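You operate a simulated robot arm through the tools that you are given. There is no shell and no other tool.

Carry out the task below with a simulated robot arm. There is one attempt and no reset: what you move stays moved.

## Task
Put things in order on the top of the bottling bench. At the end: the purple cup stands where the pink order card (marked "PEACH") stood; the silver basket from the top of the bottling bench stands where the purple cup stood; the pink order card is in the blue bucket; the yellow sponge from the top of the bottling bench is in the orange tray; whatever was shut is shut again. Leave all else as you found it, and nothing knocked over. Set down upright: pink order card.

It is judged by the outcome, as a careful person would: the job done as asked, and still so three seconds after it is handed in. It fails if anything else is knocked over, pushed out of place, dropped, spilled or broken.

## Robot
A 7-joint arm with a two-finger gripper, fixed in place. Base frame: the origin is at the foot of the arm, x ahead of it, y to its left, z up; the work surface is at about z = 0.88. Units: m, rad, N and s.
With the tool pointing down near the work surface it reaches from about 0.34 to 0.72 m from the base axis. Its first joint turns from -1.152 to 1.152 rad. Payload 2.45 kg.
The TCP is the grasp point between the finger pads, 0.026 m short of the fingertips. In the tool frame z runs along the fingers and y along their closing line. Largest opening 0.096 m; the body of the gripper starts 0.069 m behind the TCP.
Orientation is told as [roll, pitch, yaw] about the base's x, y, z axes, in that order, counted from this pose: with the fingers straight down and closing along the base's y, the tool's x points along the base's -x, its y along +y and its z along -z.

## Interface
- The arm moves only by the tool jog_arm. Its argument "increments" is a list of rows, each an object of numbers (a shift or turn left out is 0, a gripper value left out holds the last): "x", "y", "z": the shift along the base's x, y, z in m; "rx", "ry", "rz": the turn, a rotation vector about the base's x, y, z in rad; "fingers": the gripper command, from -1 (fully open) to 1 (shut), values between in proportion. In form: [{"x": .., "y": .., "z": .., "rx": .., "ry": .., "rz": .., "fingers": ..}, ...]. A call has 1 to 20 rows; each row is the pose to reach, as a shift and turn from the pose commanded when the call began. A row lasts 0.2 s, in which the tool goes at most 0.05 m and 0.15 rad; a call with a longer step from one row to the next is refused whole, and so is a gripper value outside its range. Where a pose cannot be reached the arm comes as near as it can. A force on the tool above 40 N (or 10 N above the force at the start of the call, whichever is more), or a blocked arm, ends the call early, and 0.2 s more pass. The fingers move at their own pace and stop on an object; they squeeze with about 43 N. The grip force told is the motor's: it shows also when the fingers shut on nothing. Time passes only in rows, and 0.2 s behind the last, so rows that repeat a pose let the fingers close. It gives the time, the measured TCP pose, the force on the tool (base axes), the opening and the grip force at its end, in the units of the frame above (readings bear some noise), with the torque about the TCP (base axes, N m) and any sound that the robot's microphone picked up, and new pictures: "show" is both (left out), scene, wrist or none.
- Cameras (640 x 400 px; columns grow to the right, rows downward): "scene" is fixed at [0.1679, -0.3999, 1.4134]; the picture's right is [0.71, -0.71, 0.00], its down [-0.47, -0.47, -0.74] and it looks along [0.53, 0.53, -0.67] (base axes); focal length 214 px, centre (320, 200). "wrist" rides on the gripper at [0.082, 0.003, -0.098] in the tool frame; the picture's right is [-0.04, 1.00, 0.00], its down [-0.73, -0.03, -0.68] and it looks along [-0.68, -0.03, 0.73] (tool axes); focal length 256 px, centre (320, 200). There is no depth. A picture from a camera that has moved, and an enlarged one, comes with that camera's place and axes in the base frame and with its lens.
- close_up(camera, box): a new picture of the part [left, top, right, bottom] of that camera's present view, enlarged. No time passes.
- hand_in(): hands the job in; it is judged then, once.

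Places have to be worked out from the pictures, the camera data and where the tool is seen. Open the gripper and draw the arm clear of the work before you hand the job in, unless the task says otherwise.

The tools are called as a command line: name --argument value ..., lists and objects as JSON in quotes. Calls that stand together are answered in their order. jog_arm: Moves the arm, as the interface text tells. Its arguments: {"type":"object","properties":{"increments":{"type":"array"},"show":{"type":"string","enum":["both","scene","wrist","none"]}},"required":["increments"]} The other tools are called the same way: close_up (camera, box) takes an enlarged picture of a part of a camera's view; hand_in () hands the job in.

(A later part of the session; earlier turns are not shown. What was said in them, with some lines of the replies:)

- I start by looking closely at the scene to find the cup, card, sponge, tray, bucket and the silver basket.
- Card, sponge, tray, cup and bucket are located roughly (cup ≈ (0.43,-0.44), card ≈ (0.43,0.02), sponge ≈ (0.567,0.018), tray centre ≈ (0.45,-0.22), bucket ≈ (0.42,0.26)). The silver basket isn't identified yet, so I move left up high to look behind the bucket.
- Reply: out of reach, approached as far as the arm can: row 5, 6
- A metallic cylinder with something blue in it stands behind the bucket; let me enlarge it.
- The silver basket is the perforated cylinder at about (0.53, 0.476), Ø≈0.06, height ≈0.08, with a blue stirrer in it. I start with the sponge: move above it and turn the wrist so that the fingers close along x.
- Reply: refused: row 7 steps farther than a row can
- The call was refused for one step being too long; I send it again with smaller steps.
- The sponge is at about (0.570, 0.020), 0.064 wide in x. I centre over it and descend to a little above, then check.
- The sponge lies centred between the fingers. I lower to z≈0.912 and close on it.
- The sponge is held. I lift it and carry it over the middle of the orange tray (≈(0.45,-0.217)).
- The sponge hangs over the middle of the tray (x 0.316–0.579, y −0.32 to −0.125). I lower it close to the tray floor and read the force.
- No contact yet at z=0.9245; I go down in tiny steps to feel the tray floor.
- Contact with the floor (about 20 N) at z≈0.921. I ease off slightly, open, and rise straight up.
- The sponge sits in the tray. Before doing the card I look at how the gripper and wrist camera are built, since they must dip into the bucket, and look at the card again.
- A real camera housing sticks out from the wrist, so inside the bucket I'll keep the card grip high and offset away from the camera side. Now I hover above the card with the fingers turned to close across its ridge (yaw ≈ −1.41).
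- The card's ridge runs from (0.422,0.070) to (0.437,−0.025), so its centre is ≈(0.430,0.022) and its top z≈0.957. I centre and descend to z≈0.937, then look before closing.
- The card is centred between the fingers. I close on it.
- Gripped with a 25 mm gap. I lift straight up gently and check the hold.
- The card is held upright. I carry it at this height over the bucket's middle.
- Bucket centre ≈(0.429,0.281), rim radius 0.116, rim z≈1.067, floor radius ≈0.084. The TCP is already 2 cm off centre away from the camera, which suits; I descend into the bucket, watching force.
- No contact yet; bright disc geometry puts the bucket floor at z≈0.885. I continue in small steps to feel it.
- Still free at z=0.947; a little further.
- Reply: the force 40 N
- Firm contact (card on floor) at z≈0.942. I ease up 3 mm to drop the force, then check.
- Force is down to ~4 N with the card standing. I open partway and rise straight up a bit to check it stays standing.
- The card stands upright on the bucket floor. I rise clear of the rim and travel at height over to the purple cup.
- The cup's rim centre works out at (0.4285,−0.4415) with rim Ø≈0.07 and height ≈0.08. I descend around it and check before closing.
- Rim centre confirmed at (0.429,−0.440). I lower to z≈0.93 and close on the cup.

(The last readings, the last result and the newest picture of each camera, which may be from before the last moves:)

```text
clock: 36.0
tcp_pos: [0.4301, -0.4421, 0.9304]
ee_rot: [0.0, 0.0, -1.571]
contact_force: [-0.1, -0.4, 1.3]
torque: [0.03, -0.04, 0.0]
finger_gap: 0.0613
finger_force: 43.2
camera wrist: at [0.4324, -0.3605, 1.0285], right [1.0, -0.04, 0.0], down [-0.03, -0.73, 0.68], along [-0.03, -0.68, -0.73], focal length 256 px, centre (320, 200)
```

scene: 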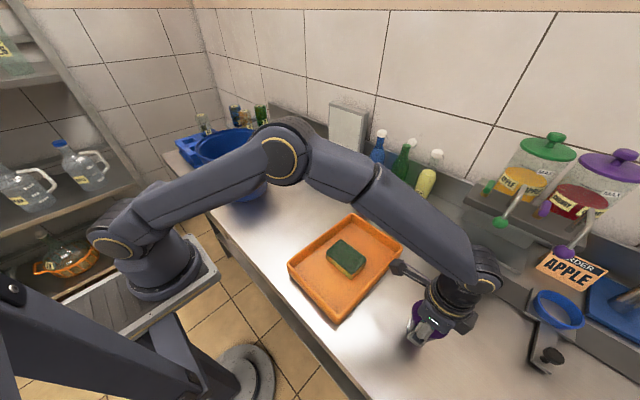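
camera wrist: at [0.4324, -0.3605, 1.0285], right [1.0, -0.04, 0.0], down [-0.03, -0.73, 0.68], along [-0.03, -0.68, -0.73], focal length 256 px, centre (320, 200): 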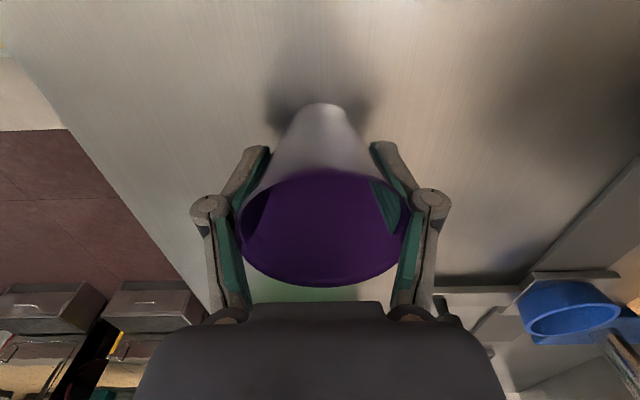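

The cup is gripped (gap 0.061). I lift it slowly and carry it over the tray to the card's old place.

jog_arm --increments '[{"z": 0.02}, {"z": 0.05}, {"z": 0.09}, {"z": 0.13}, {"y": 0.03, "z": 0.14}, {"y": 0.07, "z": 0.14}, {"y": 0.11, "z": 0.14}, {"y": 0.15, "z": 0.14}, {"y": 0.19, "z": 0.14}, {"y": 0.23, "z": 0.14}, {"y": 0.27, "z": 0.14}, {"y": 0.31, "z": 0.14}, {"y": 0.35, "z": 0.14}, {"y": 0.39, "z": 0.14}, {"y": 0.43, "z": 0.14}, {"y": 0.452, "z": 0.14}, {"y": 0.462, "z": 0.14}, {"y": 0.462, "z": 0.14}]'

```text
clock: 39.8
tcp_pos: [0.4282, 0.0199, 1.0709]
ee_rot: [0.0, -0.001, -1.57]
contact_force: [1.3, 0.0, -0.1]
torque: [-0.01, 0.01, 0.0]
finger_gap: 0.0606
finger_force: 42.9
camera wrist: at [0.4317, 0.1017, 1.1695], right [1.0, -0.04, 0.0], down [-0.03, -0.73, 0.68], along [-0.03, -0.68, -0.73], focal length 256 px, centre (320, 200)
```

scene: 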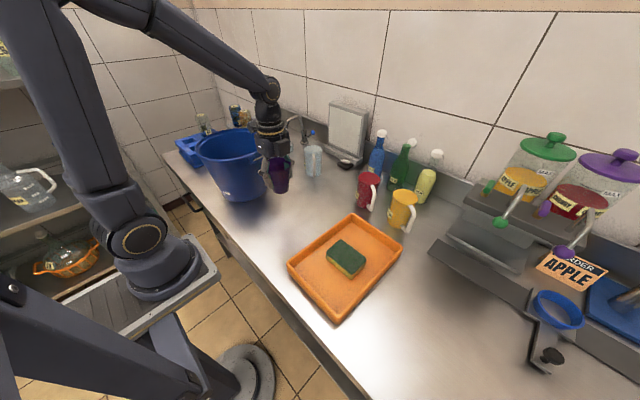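
wrist: 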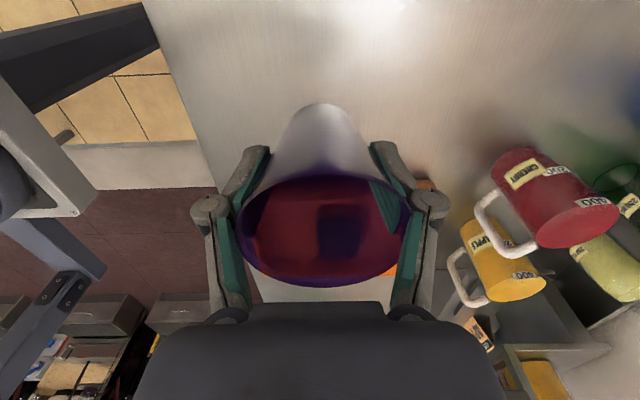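

The cup is above the card's old spot. I lower it to just above the bench, then feel for contact.

jog_arm --increments '[{"x": 0.001, "z": -0.04}, {"x": 0.001, "z": -0.08}, {"x": 0.001, "z": -0.11}, {"x": 0.001, "z": -0.13}, {"x": 0.001, "z": -0.136}, {"x": 0.001, "z": -0.138}, {"x": 0.001, "z": -0.138}]' --show "none"

```text
clock: 41.4
tcp_pos: [0.4303, 0.0207, 0.9326]
ee_rot: [0.001, 0.0, -1.568]
contact_force: [0.0, 0.4, -0.1]
torque: [0.01, 0.02, 0.0]
finger_gap: 0.0607
finger_force: 42.8
```

jog_arm --increments '[{"z": -0.002}, {"z": -0.003}, {"z": -0.003}]' --show "none"

```text
clock: 42.2
tcp_pos: [0.4309, 0.0202, 0.9302]
ee_rot: [0.002, -0.001, -1.571]
contact_force: [-0.4, -0.8, 9.8]
torque: [-0.04, -0.13, 0.01]
finger_gap: 0.0605
finger_force: 43.4
```

Light contact (≈10 N) at z=0.930: the cup is on the bench. I open the fingers and rise straight up.

jog_arm --increments '[{"z": 0.001}, {"z": 0.001, "fingers": -0.5}, {"z": 0.001, "fingers": -1}, {"z": 0.001, "fingers": -1}, {"z": 0.001, "fingers": -1}, {"z": 0.02, "fingers": -1}, {"z": 0.05, "fingers": -1}, {"z": 0.09, "fingers": -1}, {"z": 0.13, "fingers": -1}, {"z": 0.17, "fingers": -1}]'

```text
clock: 44.4
tcp_pos: [0.4319, 0.0203, 1.1019]
ee_rot: [0.002, 0.0, -1.571]
contact_force: [-0.4, -0.3, 0.8]
torque: [0.03, 0.0, 0.0]
finger_gap: 0.096
finger_force: 0.1
camera wrist: at [0.4345, 0.1019, 1.1991], right [1.0, -0.04, 0.0], down [-0.03, -0.73, 0.68], along [-0.03, -0.68, -0.73], focal length 256 px, centre (320, 200)
```

scene: 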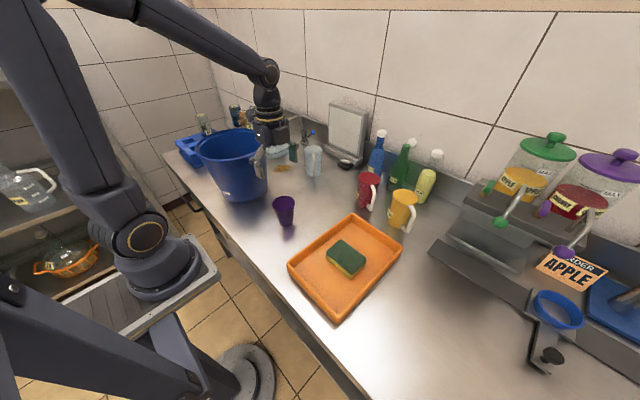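
wrist: 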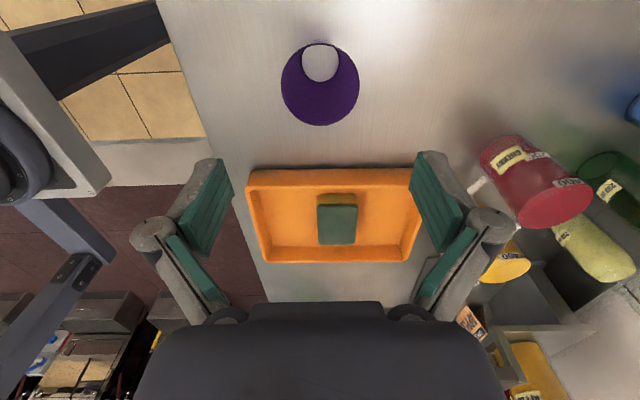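

The cup stands at the card's old place. Next the basket: I rise, cross high over the bucket while turning the wrist to yaw ≈0.2, and hover near the basket for a precise look.

jog_arm --increments '[{"z": 0.04}, {"z": 0.08}, {"y": 0.03, "z": 0.1, "rz": 0.145}, {"y": 0.06, "z": 0.1, "rz": 0.29}, {"y": 0.1, "z": 0.1, "rz": 0.435}, {"y": 0.14, "z": 0.1, "rz": 0.58}, {"y": 0.18, "z": 0.1, "rz": 0.725}, {"y": 0.22, "z": 0.1, "rz": 0.87}, {"y": 0.26, "z": 0.1, "rz": 1.015}, {"y": 0.3, "z": 0.1, "rz": 1.16}, {"y": 0.34, "z": 0.1, "rz": 1.305}, {"y": 0.37, "z": 0.1, "rz": 1.45}, {"y": 0.4, "z": 0.09, "rz": 1.595}, {"y": 0.41, "z": 0.08, "rz": 1.72}, {"x": 0.01, "y": 0.41, "z": 0.06, "rz": 1.771}, {"x": 0.03, "y": 0.42, "z": 0.03, "rz": 1.771}, {"x": 0.05, "y": 0.43, "z": 0.0, "rz": 1.771}, {"x": 0.05, "y": 0.43, "z": 0.0, "rz": 1.771}]'

```text
clock: 48.2
tcp_pos: [0.4814, 0.4497, 1.0985]
ee_rot: [0.0, -0.001, 0.201]
contact_force: [-0.1, 0.6, 0.3]
torque: [-0.01, 0.01, 0.02]
finger_gap: 0.0958
finger_force: 0.1
camera wrist: at [0.4009, 0.4364, 1.1973], right [-0.16, 0.99, 0.0], down [0.72, 0.12, 0.68], along [0.67, 0.11, -0.73], focal length 256 px, centre (320, 200)
```

scene: 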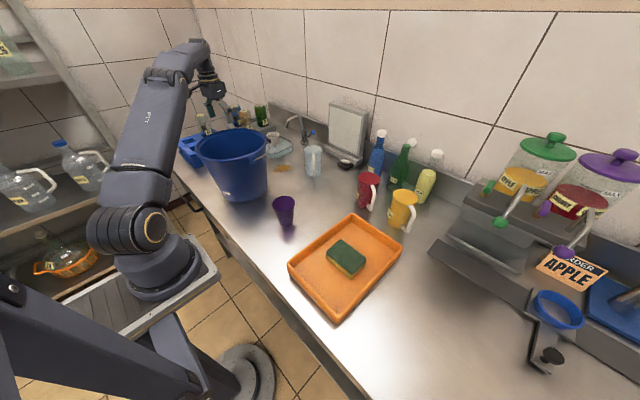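
wrist: 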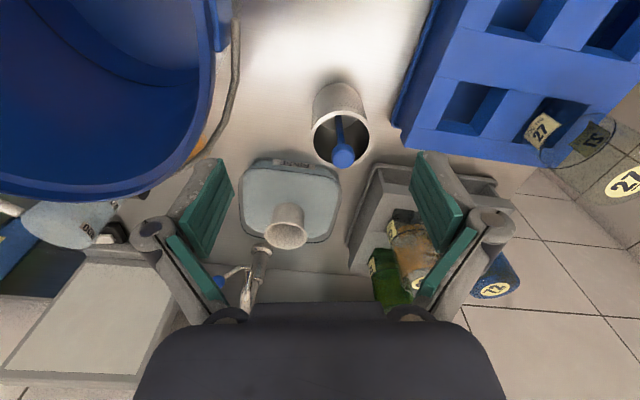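

close_up --camera "wrist" --box '[230, 60, 450, 200]'

close_up --camera "wrist" --box '[160, 0, 400, 150]'

```text
2.86 times, centred on (340, 130) of wrist
camera zoom: at [0.4009, 0.4364, 1.1973], right [-0.16, 0.99, 0.0], down [0.72, 0.12, 0.68], along [0.67, 0.11, -0.73], focal length 731 px, centre (263, 400)
```

zoom: 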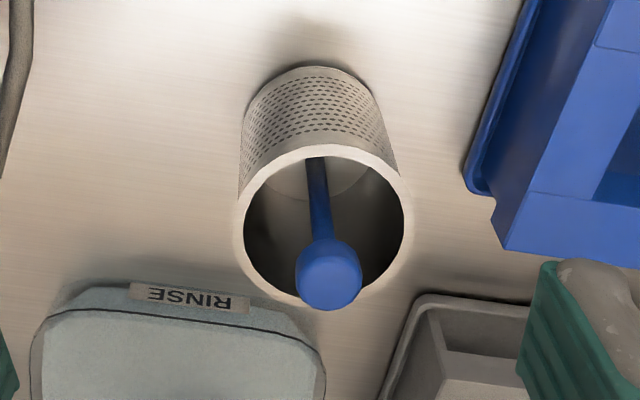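

```text
2.67 times, centred on (280, 75) of wrist
camera zoom: at [0.4009, 0.4364, 1.1973], right [-0.16, 0.99, 0.0], down [0.72, 0.12, 0.68], along [0.67, 0.11, -0.73], focal length 683 px, centre (427, 533)
```

zoom: 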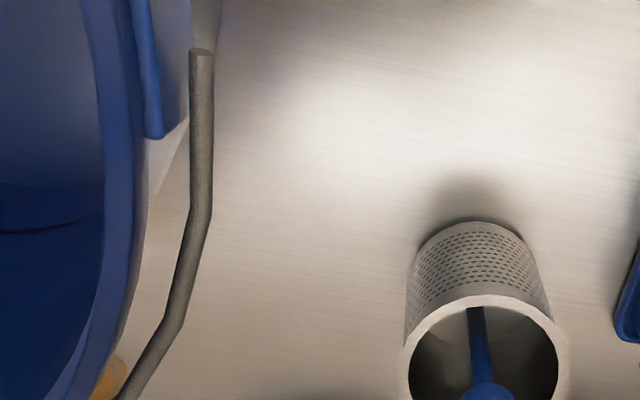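

Basket centre ≈(0.5295,0.477), Ø≈0.062, rim z≈0.96, stirrer knob top ≈0.99. I narrow the fingers to ~0.08 (crate and rack are close) and approach to just above, then check.

jog_arm --increments '[{"x": 0.015, "y": 0.009, "z": -0.03, "fingers": -0.68}, {"x": 0.03, "y": 0.018, "z": -0.06}, {"x": 0.043, "y": 0.025, "z": -0.085}, {"x": 0.043, "y": 0.025, "z": -0.085}]'

close_up --camera "wrist" --box '[180, 80, 480, 270]'

```text
clock: 49.2
tcp_pos: [0.5152, 0.4612, 1.0116]
ee_rot: [0.0, 0.001, 0.199]
contact_force: [0.0, 0.5, -0.9]
torque: [-0.01, 0.0, -0.01]
finger_gap: 0.0807
finger_force: 0.1
out of reach, approached as far as the arm can: row 2, 3, 4
camera wrist: at [0.4336, 0.4487, 1.1105], right [-0.16, 0.99, 0.0], down [0.72, 0.12, 0.68], along [0.67, 0.11, -0.73], focal length 256 px, centre (320, 200)
```

scene: 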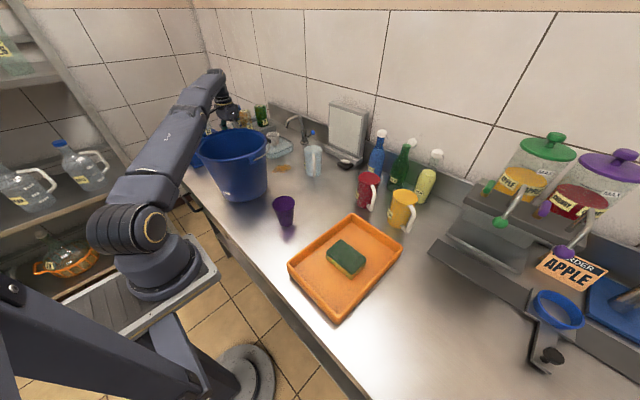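
wrist: 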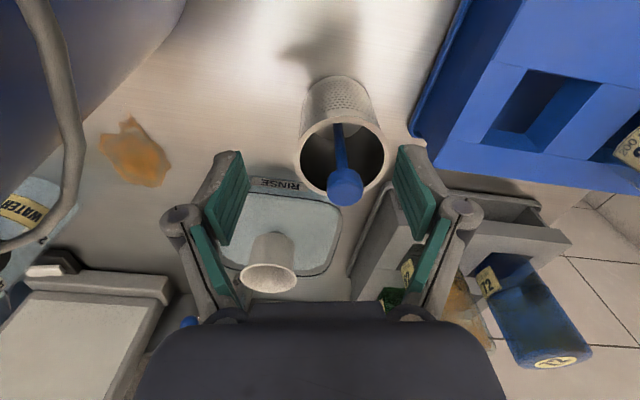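

```text
2.11 times, centred on (330, 175) of wrist
camera zoom: at [0.4336, 0.4487, 1.1105], right [-0.16, 0.99, 0.0], down [0.72, 0.12, 0.68], along [0.67, 0.11, -0.73], focal length 539 px, centre (299, 253)
```

zoom: 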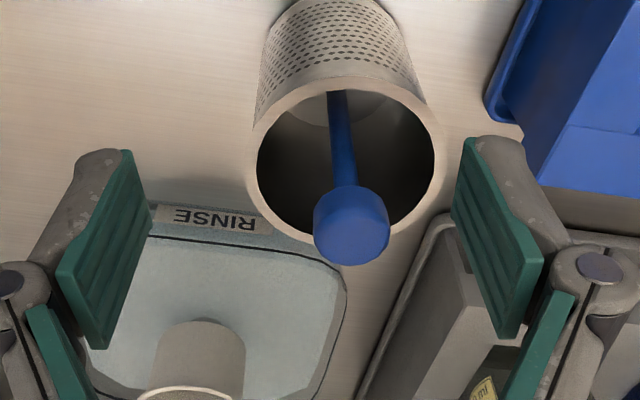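

The arm hits its reach limit here (r≈0.69), and the basket is at r≈0.713. I'll tilt the tool ~0.12 rad about its closing axis so that the fingers point outward, and line up laterally with the basket while still above it.

jog_arm --increments '[{"x": -0.008, "y": 0.006, "rx": 0.008, "ry": -0.04}, {"x": -0.0146, "y": 0.0118, "rx": 0.016, "ry": -0.08}, {"x": -0.0146, "y": 0.0118, "rx": 0.024, "ry": -0.118}, {"x": -0.0146, "y": 0.0118, "rx": 0.024, "ry": -0.118}]'

close_up --camera "wrist" --box '[180, 60, 480, 250]'

```text
clock: 50.2
tcp_pos: [0.4998, 0.4736, 1.0124]
ee_rot: [0.0, -0.123, 0.2]
contact_force: [-0.4, 0.3, 0.2]
torque: [0.03, -0.04, -0.03]
finger_gap: 0.0807
finger_force: 0.1
camera wrist: at [0.4077, 0.4584, 1.1006], right [-0.16, 0.99, 0.0], down [0.64, 0.1, 0.76], along [0.75, 0.13, -0.65], focal length 256 px, centre (320, 200)
```

scene: 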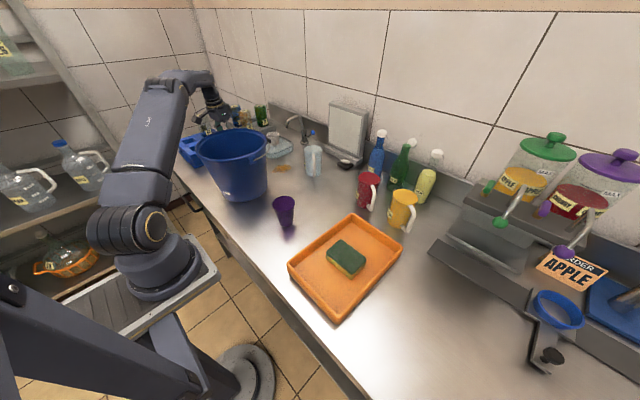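
wrist: 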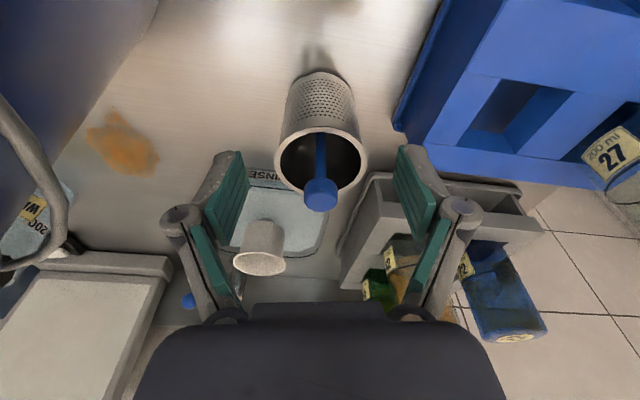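

```text
2.11 times, centred on (330, 155) of wrist
camera zoom: at [0.4077, 0.4584, 1.1006], right [-0.16, 0.99, 0.0], down [0.64, 0.1, 0.76], along [0.75, 0.13, -0.65], focal length 539 px, centre (299, 295)
```

zoom: 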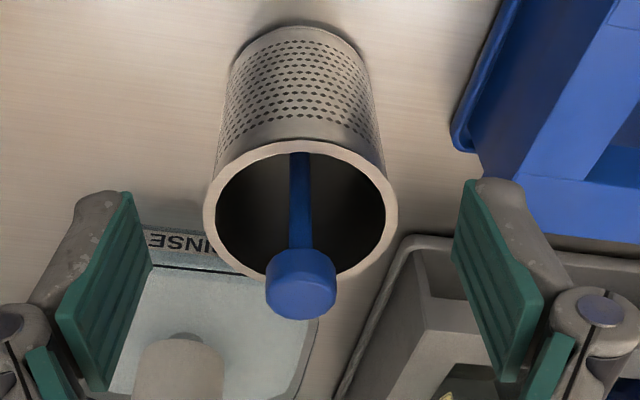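

Now the basket is laterally centred between the fingers. I lower to z≈0.95 with the fingers straddling its near side, then slide outward to its centre.

jog_arm --increments '[{"z": -0.025}, {"z": -0.05}, {"z": -0.063}, {"z": -0.063, "x": 0.01, "y": 0.002}, {"z": -0.063, "x": 0.02, "y": 0.004}, {"z": -0.063, "x": 0.029, "y": 0.0055}, {"z": -0.063, "x": 0.029, "y": 0.0055}]'

close_up --camera "wrist" --box '[180, 80, 480, 270]'

```text
clock: 51.8
tcp_pos: [0.5289, 0.4814, 0.9501]
ee_rot: [0.0, -0.12, 0.2]
contact_force: [-0.3, -0.3, -0.2]
torque: [-0.01, -0.03, 0.0]
finger_gap: 0.0806
finger_force: 0.1
camera wrist: at [0.4371, 0.4644, 1.0374], right [-0.16, 0.99, 0.0], down [0.64, 0.1, 0.76], along [0.75, 0.13, -0.65], focal length 256 px, centre (320, 200)
```

scene: 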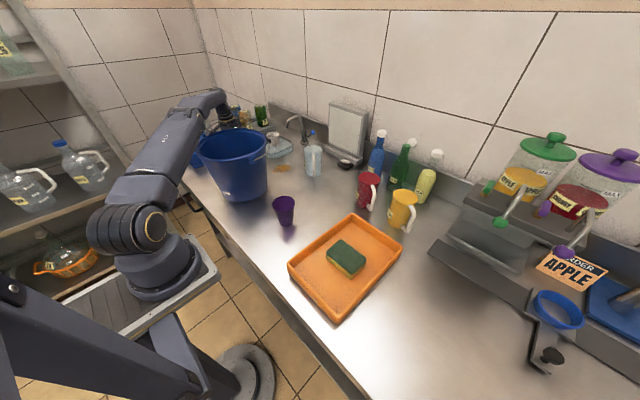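
wrist: 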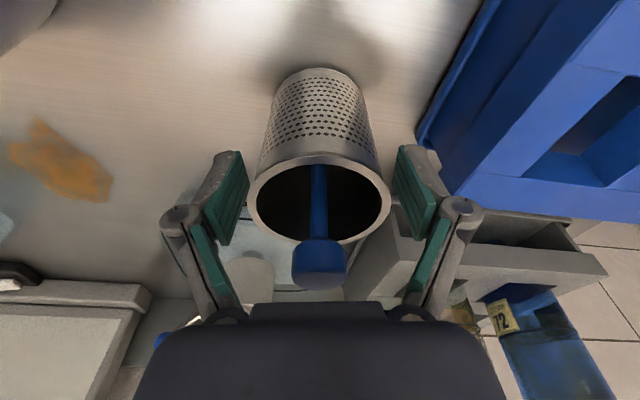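

```text
2.11 times, centred on (330, 175) of wrist
camera zoom: at [0.4371, 0.4644, 1.0374], right [-0.16, 0.99, 0.0], down [0.64, 0.1, 0.76], along [0.75, 0.13, -0.65], focal length 539 px, centre (299, 253)
```

zoom: 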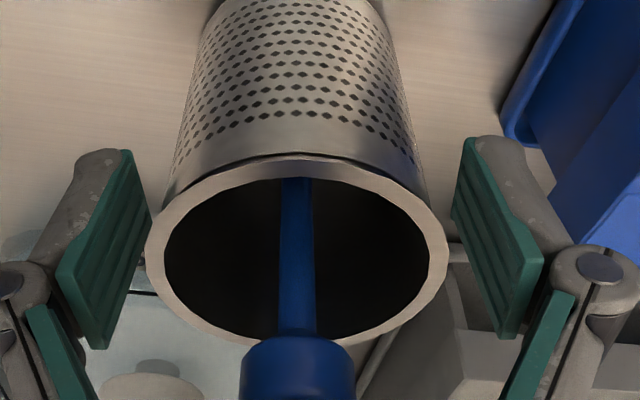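

The basket is centred between the pads with the knob clear of the gripper body. I close.

jog_arm --increments '[{"z": -0.003}, {"z": -0.003, "fingers": 0}, {"z": -0.003, "fingers": 1}, {"z": -0.003, "fingers": 1}, {"z": -0.003, "fingers": 1}, {"z": -0.003, "fingers": 1}]'

```text
clock: 53.2
tcp_pos: [0.5291, 0.4804, 0.9473]
ee_rot: [0.001, -0.121, 0.201]
contact_force: [-0.4, 0.0, 0.8]
torque: [-0.1, 0.01, -0.01]
finger_gap: 0.0609
finger_force: 43.2
camera wrist: at [0.437, 0.4645, 1.0346], right [-0.16, 0.99, 0.0], down [0.64, 0.1, 0.76], along [0.75, 0.13, -0.65], focal length 256 px, centre (320, 200)
```

scene: 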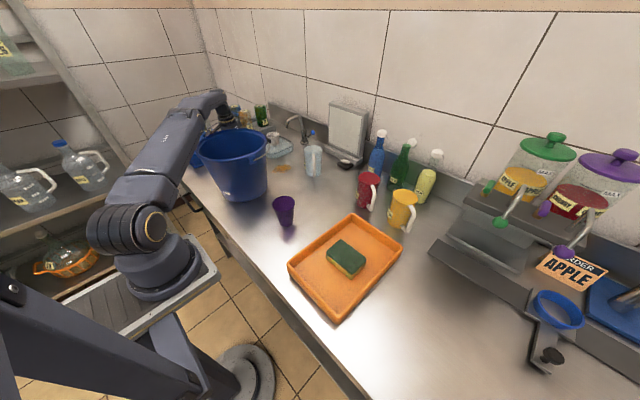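
wrist: 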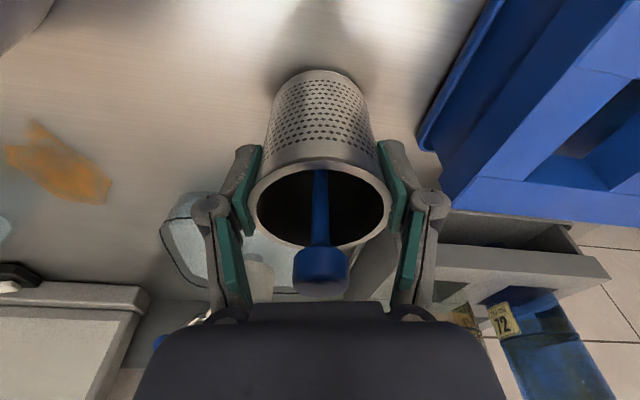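

Gripped at gap 0.061. I lift gently while drawing back in −x (staying within reach), watching that it stays level.

jog_arm --increments '[{"z": 0.01}, {"z": 0.02}, {"z": 0.03}, {"x": -0.01, "z": 0.045}, {"x": -0.025, "z": 0.065}, {"x": -0.04, "z": 0.085}, {"x": -0.055, "z": 0.105}, {"x": -0.075, "z": 0.13}, {"x": -0.09, "z": 0.155}, {"x": -0.11, "z": 0.185}, {"x": -0.125, "z": 0.215}, {"x": -0.14, "y": -0.01, "z": 0.245}, {"x": -0.14, "y": -0.01, "z": 0.245}]'

```text
clock: 56.0
tcp_pos: [0.3886, 0.4694, 1.1917]
ee_rot: [0.0, -0.121, 0.202]
contact_force: [0.2, 1.0, -1.0]
torque: [0.01, 0.0, -0.02]
finger_gap: 0.0612
finger_force: 42.8
camera wrist: at [0.2966, 0.4539, 1.2791], right [-0.16, 0.99, 0.0], down [0.64, 0.1, 0.76], along [0.75, 0.13, -0.65], focal length 256 px, centre (320, 200)
```

scene: 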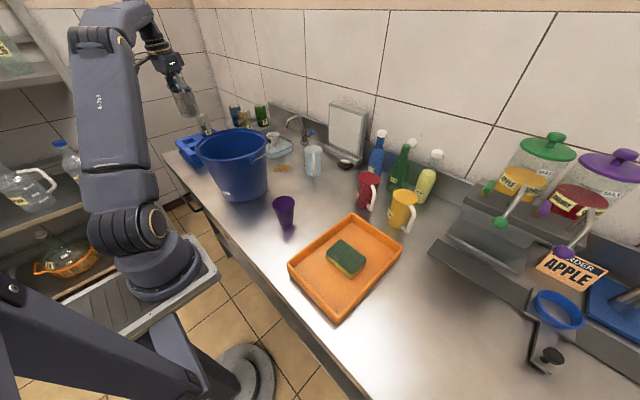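
wrist: 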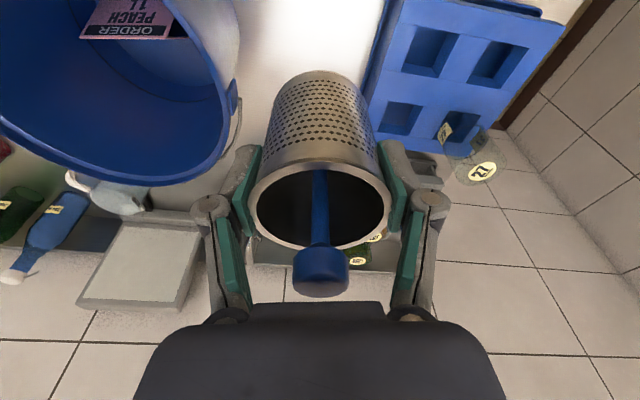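

The basket is held level with the stirrer inside. I now carry it at this height past the bucket, keeping the same orientation, toward the cup's old place.

jog_arm --increments '[{"y": -0.02, "z": 0.01}, {"y": -0.055, "z": 0.015}, {"y": -0.095, "z": 0.015}, {"x": 0.004, "y": -0.135, "z": 0.015}, {"x": 0.008, "y": -0.175, "z": 0.015}, {"x": 0.012, "y": -0.215, "z": 0.015}, {"x": 0.016, "y": -0.255, "z": 0.015}, {"x": 0.02, "y": -0.295, "z": 0.015}, {"x": 0.024, "y": -0.335, "z": 0.015}, {"x": 0.028, "y": -0.375, "z": 0.015}, {"x": 0.032, "y": -0.415, "z": 0.015}, {"x": 0.036, "y": -0.455, "z": 0.015}, {"x": 0.042, "y": -0.495, "z": 0.01}, {"x": 0.042, "y": -0.535, "z": 0.0}, {"x": 0.042, "y": -0.575, "z": -0.01}, {"x": 0.042, "y": -0.605, "z": -0.02}, {"x": 0.042, "y": -0.62, "z": -0.02}]'

```text
clock: 59.6
tcp_pos: [0.4312, -0.1498, 1.1721]
ee_rot: [0.0, -0.12, 0.202]
contact_force: [-0.4, -0.2, -1.7]
torque: [0.0, 0.01, -0.01]
finger_gap: 0.061
finger_force: 42.5
camera wrist: at [0.3383, -0.1664, 1.2599], right [-0.16, 0.99, 0.0], down [0.64, 0.1, 0.76], along [0.75, 0.13, -0.65], focal length 256 px, centre (320, 200)
```

scene: 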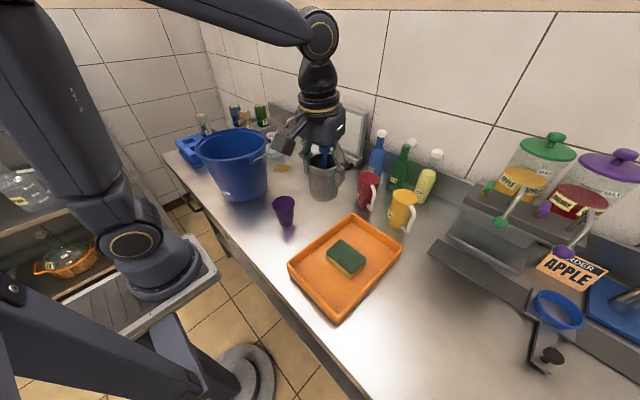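
wrist: 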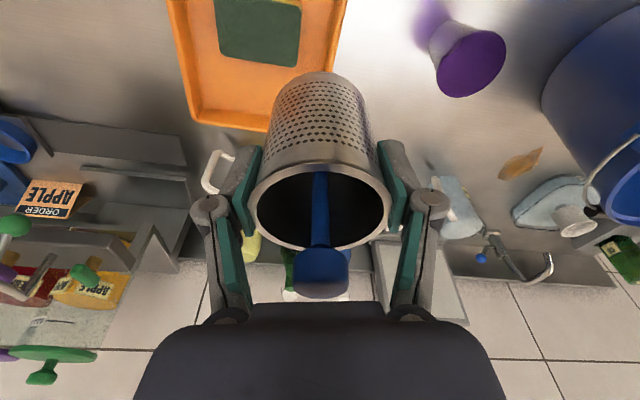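

All steady. I continue to above the cup's old place and begin lowering.

jog_arm --increments '[{"y": -0.02}, {"y": -0.055}, {"y": -0.095}, {"y": -0.135}, {"y": -0.175}, {"y": -0.215}, {"y": -0.25, "z": -0.01}, {"y": -0.28, "z": -0.03}, {"y": -0.29, "z": -0.06}, {"y": -0.29, "z": -0.09}, {"y": -0.29, "z": -0.12}, {"y": -0.29, "z": -0.15}, {"y": -0.29, "z": -0.15}]'

```text
clock: 62.4
tcp_pos: [0.4314, -0.4414, 1.0213]
ee_rot: [0.001, -0.121, 0.2]
contact_force: [0.2, 0.3, -1.2]
torque: [-0.02, 0.04, -0.01]
finger_gap: 0.061
finger_force: 42.8
camera wrist: at [0.3385, -0.4563, 1.1087], right [-0.16, 0.99, 0.0], down [0.64, 0.1, 0.76], along [0.75, 0.13, -0.65], focal length 256 px, centre (320, 200)
```

scene: 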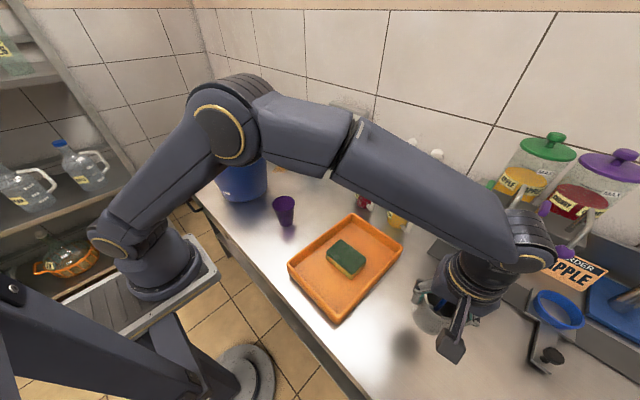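
wrist: 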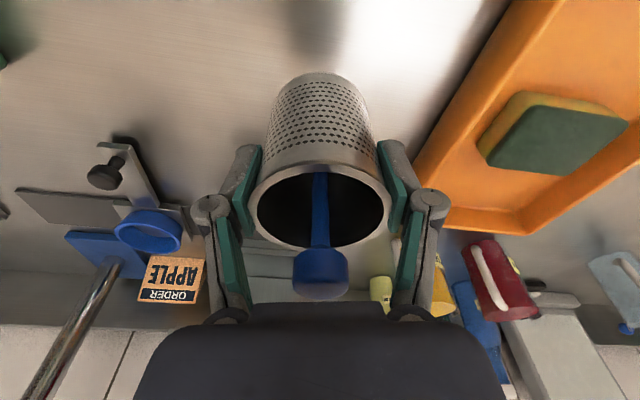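

Above the spot. I lower it to just above the bench.

jog_arm --increments '[{"x": -0.0005, "y": 0.001, "z": -0.03}, {"x": -0.0005, "y": 0.001, "z": -0.055}, {"x": -0.0005, "y": 0.001, "z": -0.068}, {"x": -0.0005, "y": 0.001, "z": -0.071}, {"x": -0.0005, "y": 0.001, "z": -0.071}]' --show "none"

```text
clock: 63.6
tcp_pos: [0.4292, -0.4382, 0.9509]
ee_rot: [0.0, -0.119, 0.201]
contact_force: [0.0, 0.1, -0.9]
torque: [-0.05, -0.03, -0.01]
finger_gap: 0.0611
finger_force: 43.0
```

jog_arm --increments '[{"x": 0.001, "y": -0.0015, "z": -0.002}, {"x": 0.001, "y": -0.0015, "z": -0.0035}, {"x": 0.001, "y": -0.0015, "z": -0.0035}]' --show "none"

```text
clock: 64.4
tcp_pos: [0.4302, -0.4416, 0.9468]
ee_rot: [0.0, -0.12, 0.201]
contact_force: [0.0, -0.7, -1.3]
torque: [0.0, 0.01, 0.0]
finger_gap: 0.0611
finger_force: 43.0
```

No contact yet; another couple of millimetres.

jog_arm --increments '[{"z": -0.001}, {"z": -0.002}, {"z": -0.002}]' --show "wrist"

```text
clock: 65.2
tcp_pos: [0.4306, -0.4408, 0.9454]
ee_rot: [0.0, -0.122, 0.202]
contact_force: [-1.3, 2.8, 14.5]
torque: [0.24, 0.02, 0.08]
finger_gap: 0.0609
finger_force: 42.6
camera wrist: at [0.3389, -0.4567, 1.034], right [-0.16, 0.99, 0.0], down [0.64, 0.1, 0.76], along [0.75, 0.12, -0.65], focal length 256 px, centre (320, 200)
```

wrist: 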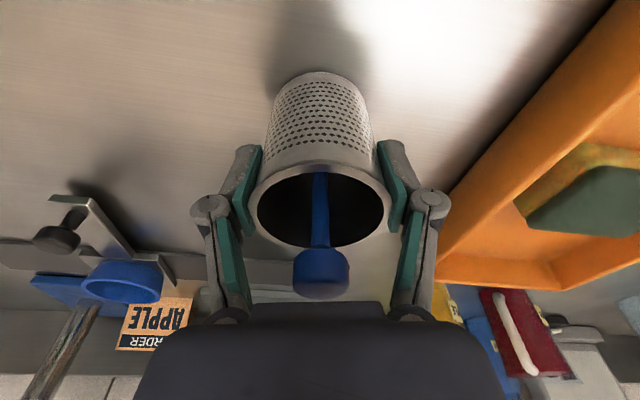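

Contact (≈14 N): the basket stands on the bench. I ease off, open the fingers and rise straight up.

jog_arm --increments '[{"z": 0.001}, {"z": 0.001, "fingers": -0.5}, {"z": 0.001, "fingers": -0.9}, {"z": 0.001, "fingers": -0.9}, {"z": 0.001, "fingers": -0.9}, {"z": 0.02}, {"z": 0.045}, {"z": 0.08}, {"z": 0.12}, {"z": 0.16}, {"z": 0.2}]'

close_up --camera "scene" --box '[340, 240, 540, 390]'

```text
clock: 67.6
tcp_pos: [0.4288, -0.4391, 1.1458]
ee_rot: [0.001, -0.121, 0.201]
contact_force: [0.0, -0.9, -0.5]
torque: [0.0, -0.02, 0.0]
finger_gap: 0.0913
finger_force: 0.1
camera wrist: at [0.338, -0.4553, 1.2336], right [-0.16, 0.99, 0.01], down [0.64, 0.1, 0.76], along [0.75, 0.13, -0.65], focal length 256 px, centre (320, 200)
```

scene: 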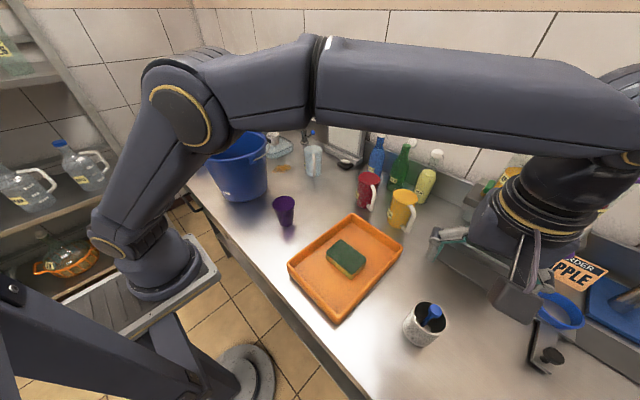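
wrist: 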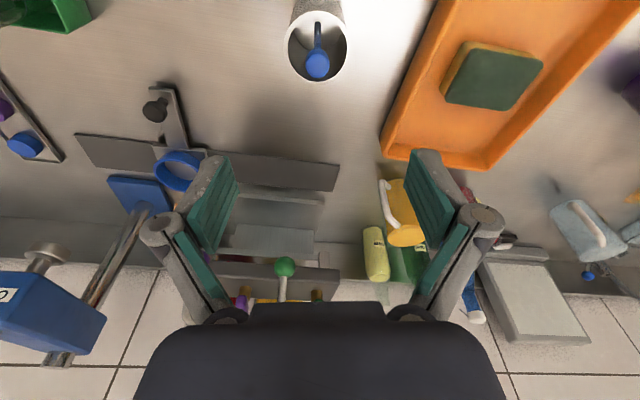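

```text
2.67 times, centred on (440, 315) of scene
camera zoom: at [0.1678, -0.3999, 1.4134], right [0.71, -0.71, 0.0], down [-0.47, -0.47, -0.74], along [0.53, 0.53, -0.67], focal length 572 px, centre (0, -107)
```

zoom: 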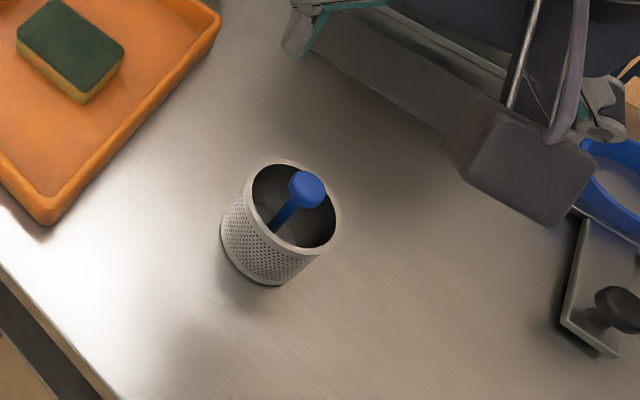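

The basket stands upright on the cup's old spot with the stirrer in it. I untilt, rise and draw the arm back toward its starting pose to inspect everything.

jog_arm --increments '[{"z": 0.03}, {"x": -0.01, "y": 0.03, "z": 0.05}, {"x": -0.02, "y": 0.06, "z": 0.07}, {"x": -0.02, "y": 0.1, "z": 0.08, "rx": -0.012, "ry": 0.059}, {"x": -0.02, "y": 0.14, "z": 0.09, "rx": -0.024, "ry": 0.118}, {"x": -0.02, "y": 0.18, "z": 0.1, "rx": -0.024, "ry": 0.118}, {"x": -0.02, "y": 0.22, "z": 0.11, "rx": -0.024, "ry": 0.118}, {"x": -0.02, "y": 0.26, "z": 0.12, "rx": -0.024, "ry": 0.118}, {"x": -0.02, "y": 0.3, "z": 0.13, "rx": -0.024, "ry": 0.118}, {"x": -0.02, "y": 0.34, "z": 0.14, "rx": -0.024, "ry": 0.118}, {"x": -0.02, "y": 0.38, "z": 0.15, "rx": -0.024, "ry": 0.118}, {"x": -0.02, "y": 0.42, "z": 0.16, "rx": -0.024, "ry": 0.118}, {"x": -0.02, "y": 0.46, "z": 0.165, "rx": -0.024, "ry": 0.118}, {"x": -0.02, "y": 0.5, "z": 0.17, "rx": -0.024, "ry": 0.118}, {"x": -0.02, "y": 0.54, "z": 0.18, "rx": -0.024, "ry": 0.118, "fingers": -1}, {"x": -0.02, "y": 0.57, "z": 0.185, "rx": -0.024, "ry": 0.118}]'

```text
clock: 71.0
tcp_pos: [0.4107, 0.1319, 1.3309]
ee_rot: [0.0, -0.001, 0.199]
contact_force: [0.3, 0.2, -0.1]
torque: [0.01, -0.02, 0.01]
finger_gap: 0.0959
finger_force: 0.2
camera wrist: at [0.33, 0.1173, 1.4285], right [-0.16, 0.99, 0.0], down [0.73, 0.12, 0.68], along [0.67, 0.11, -0.73], focal length 256 px, centre (320, 200)
```

scene: 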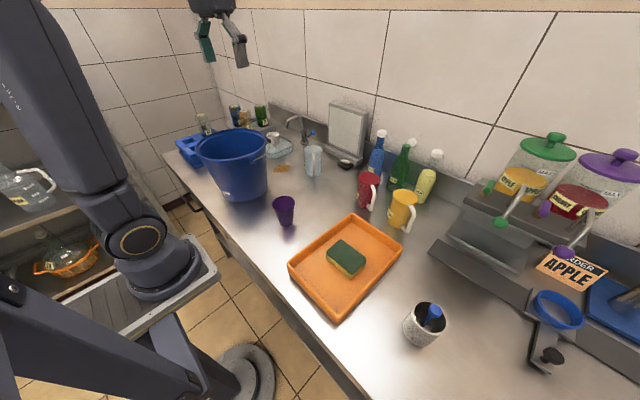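
wrist: 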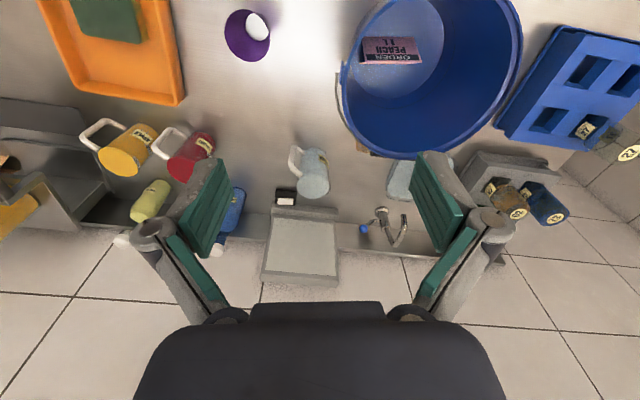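

close_up --camera "wrist" --box '[330, 0, 530, 125]'

close_up --camera "scene" --box '[160, 80, 360, 240]'

close_up --camera "scene" --box '[260, 180, 480, 360]'

```text
3.20 times, centred on (430, 62) of wrist
camera zoom: at [0.33, 0.1173, 1.4285], right [-0.16, 0.99, 0.0], down [0.73, 0.12, 0.68], along [0.67, 0.11, -0.73], focal length 819 px, centre (-32, 640)
```

zoom: 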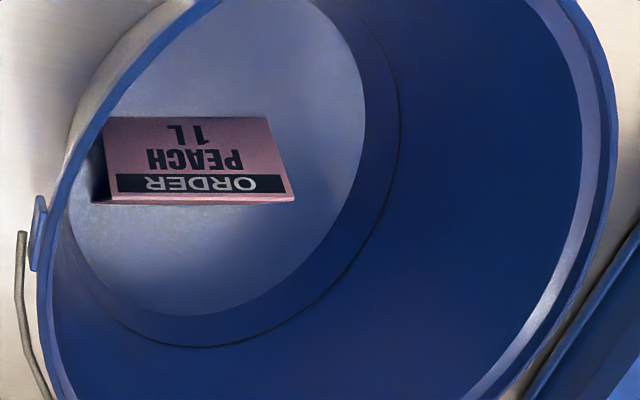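

```text
2.50 times, centred on (260, 160) of scene
camera zoom: at [0.1678, -0.3999, 1.4135], right [0.71, -0.71, 0.0], down [-0.47, -0.47, -0.74], along [0.53, 0.53, -0.67], focal length 536 px, centre (470, 300)
```

zoom: 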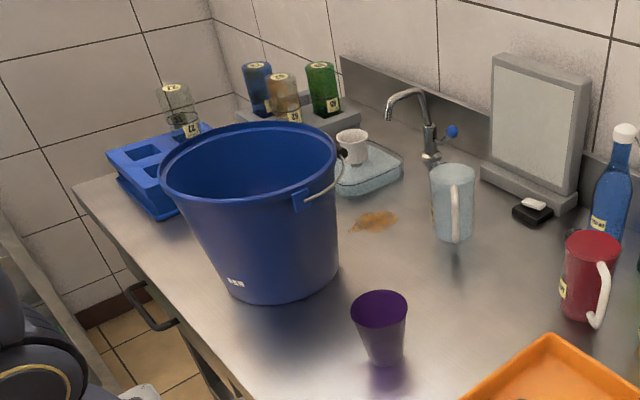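

```text
2.22 times, centred on (370, 270) of scene
camera zoom: at [0.1678, -0.3999, 1.4135], right [0.71, -0.71, 0.0], down [-0.47, -0.47, -0.74], along [0.53, 0.53, -0.67], focal length 477 px, centre (209, 44)
```

zoom: 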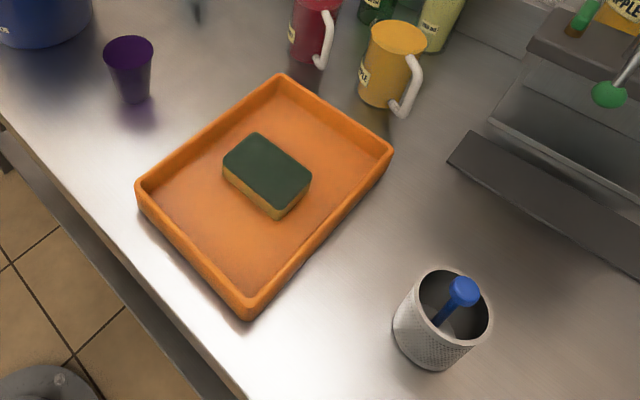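

Everything checks out. The card stands upright in the bucket and the sponge lies in the tray. The cup is on the card's old place, and the basket, with its stirrer, is on the cup's old place. The bucket, tray and other items look unmoved, nothing was opened, the gripper is open and the arm is clear, so I hand the job in.

hand_in

```text
The job is handed in.
```

I finished the job and handed it in. In the last pictures everything was upright and nothing else had moved.

- **Purple cup:** it stands where the pink "PEACH" card stood.
- **Silver basket:** it stands where the cup stood. The blue stirrer that was inside it went along and is still in it.
- **Pink order card:** it stands upright on the floor of the blue bucket.
- **Yellow sponge:** it lies in the orange tray.

I opened nothing, so nothing needed shutting again. The gripper was open and the arm was back near its starting position when I handed in.
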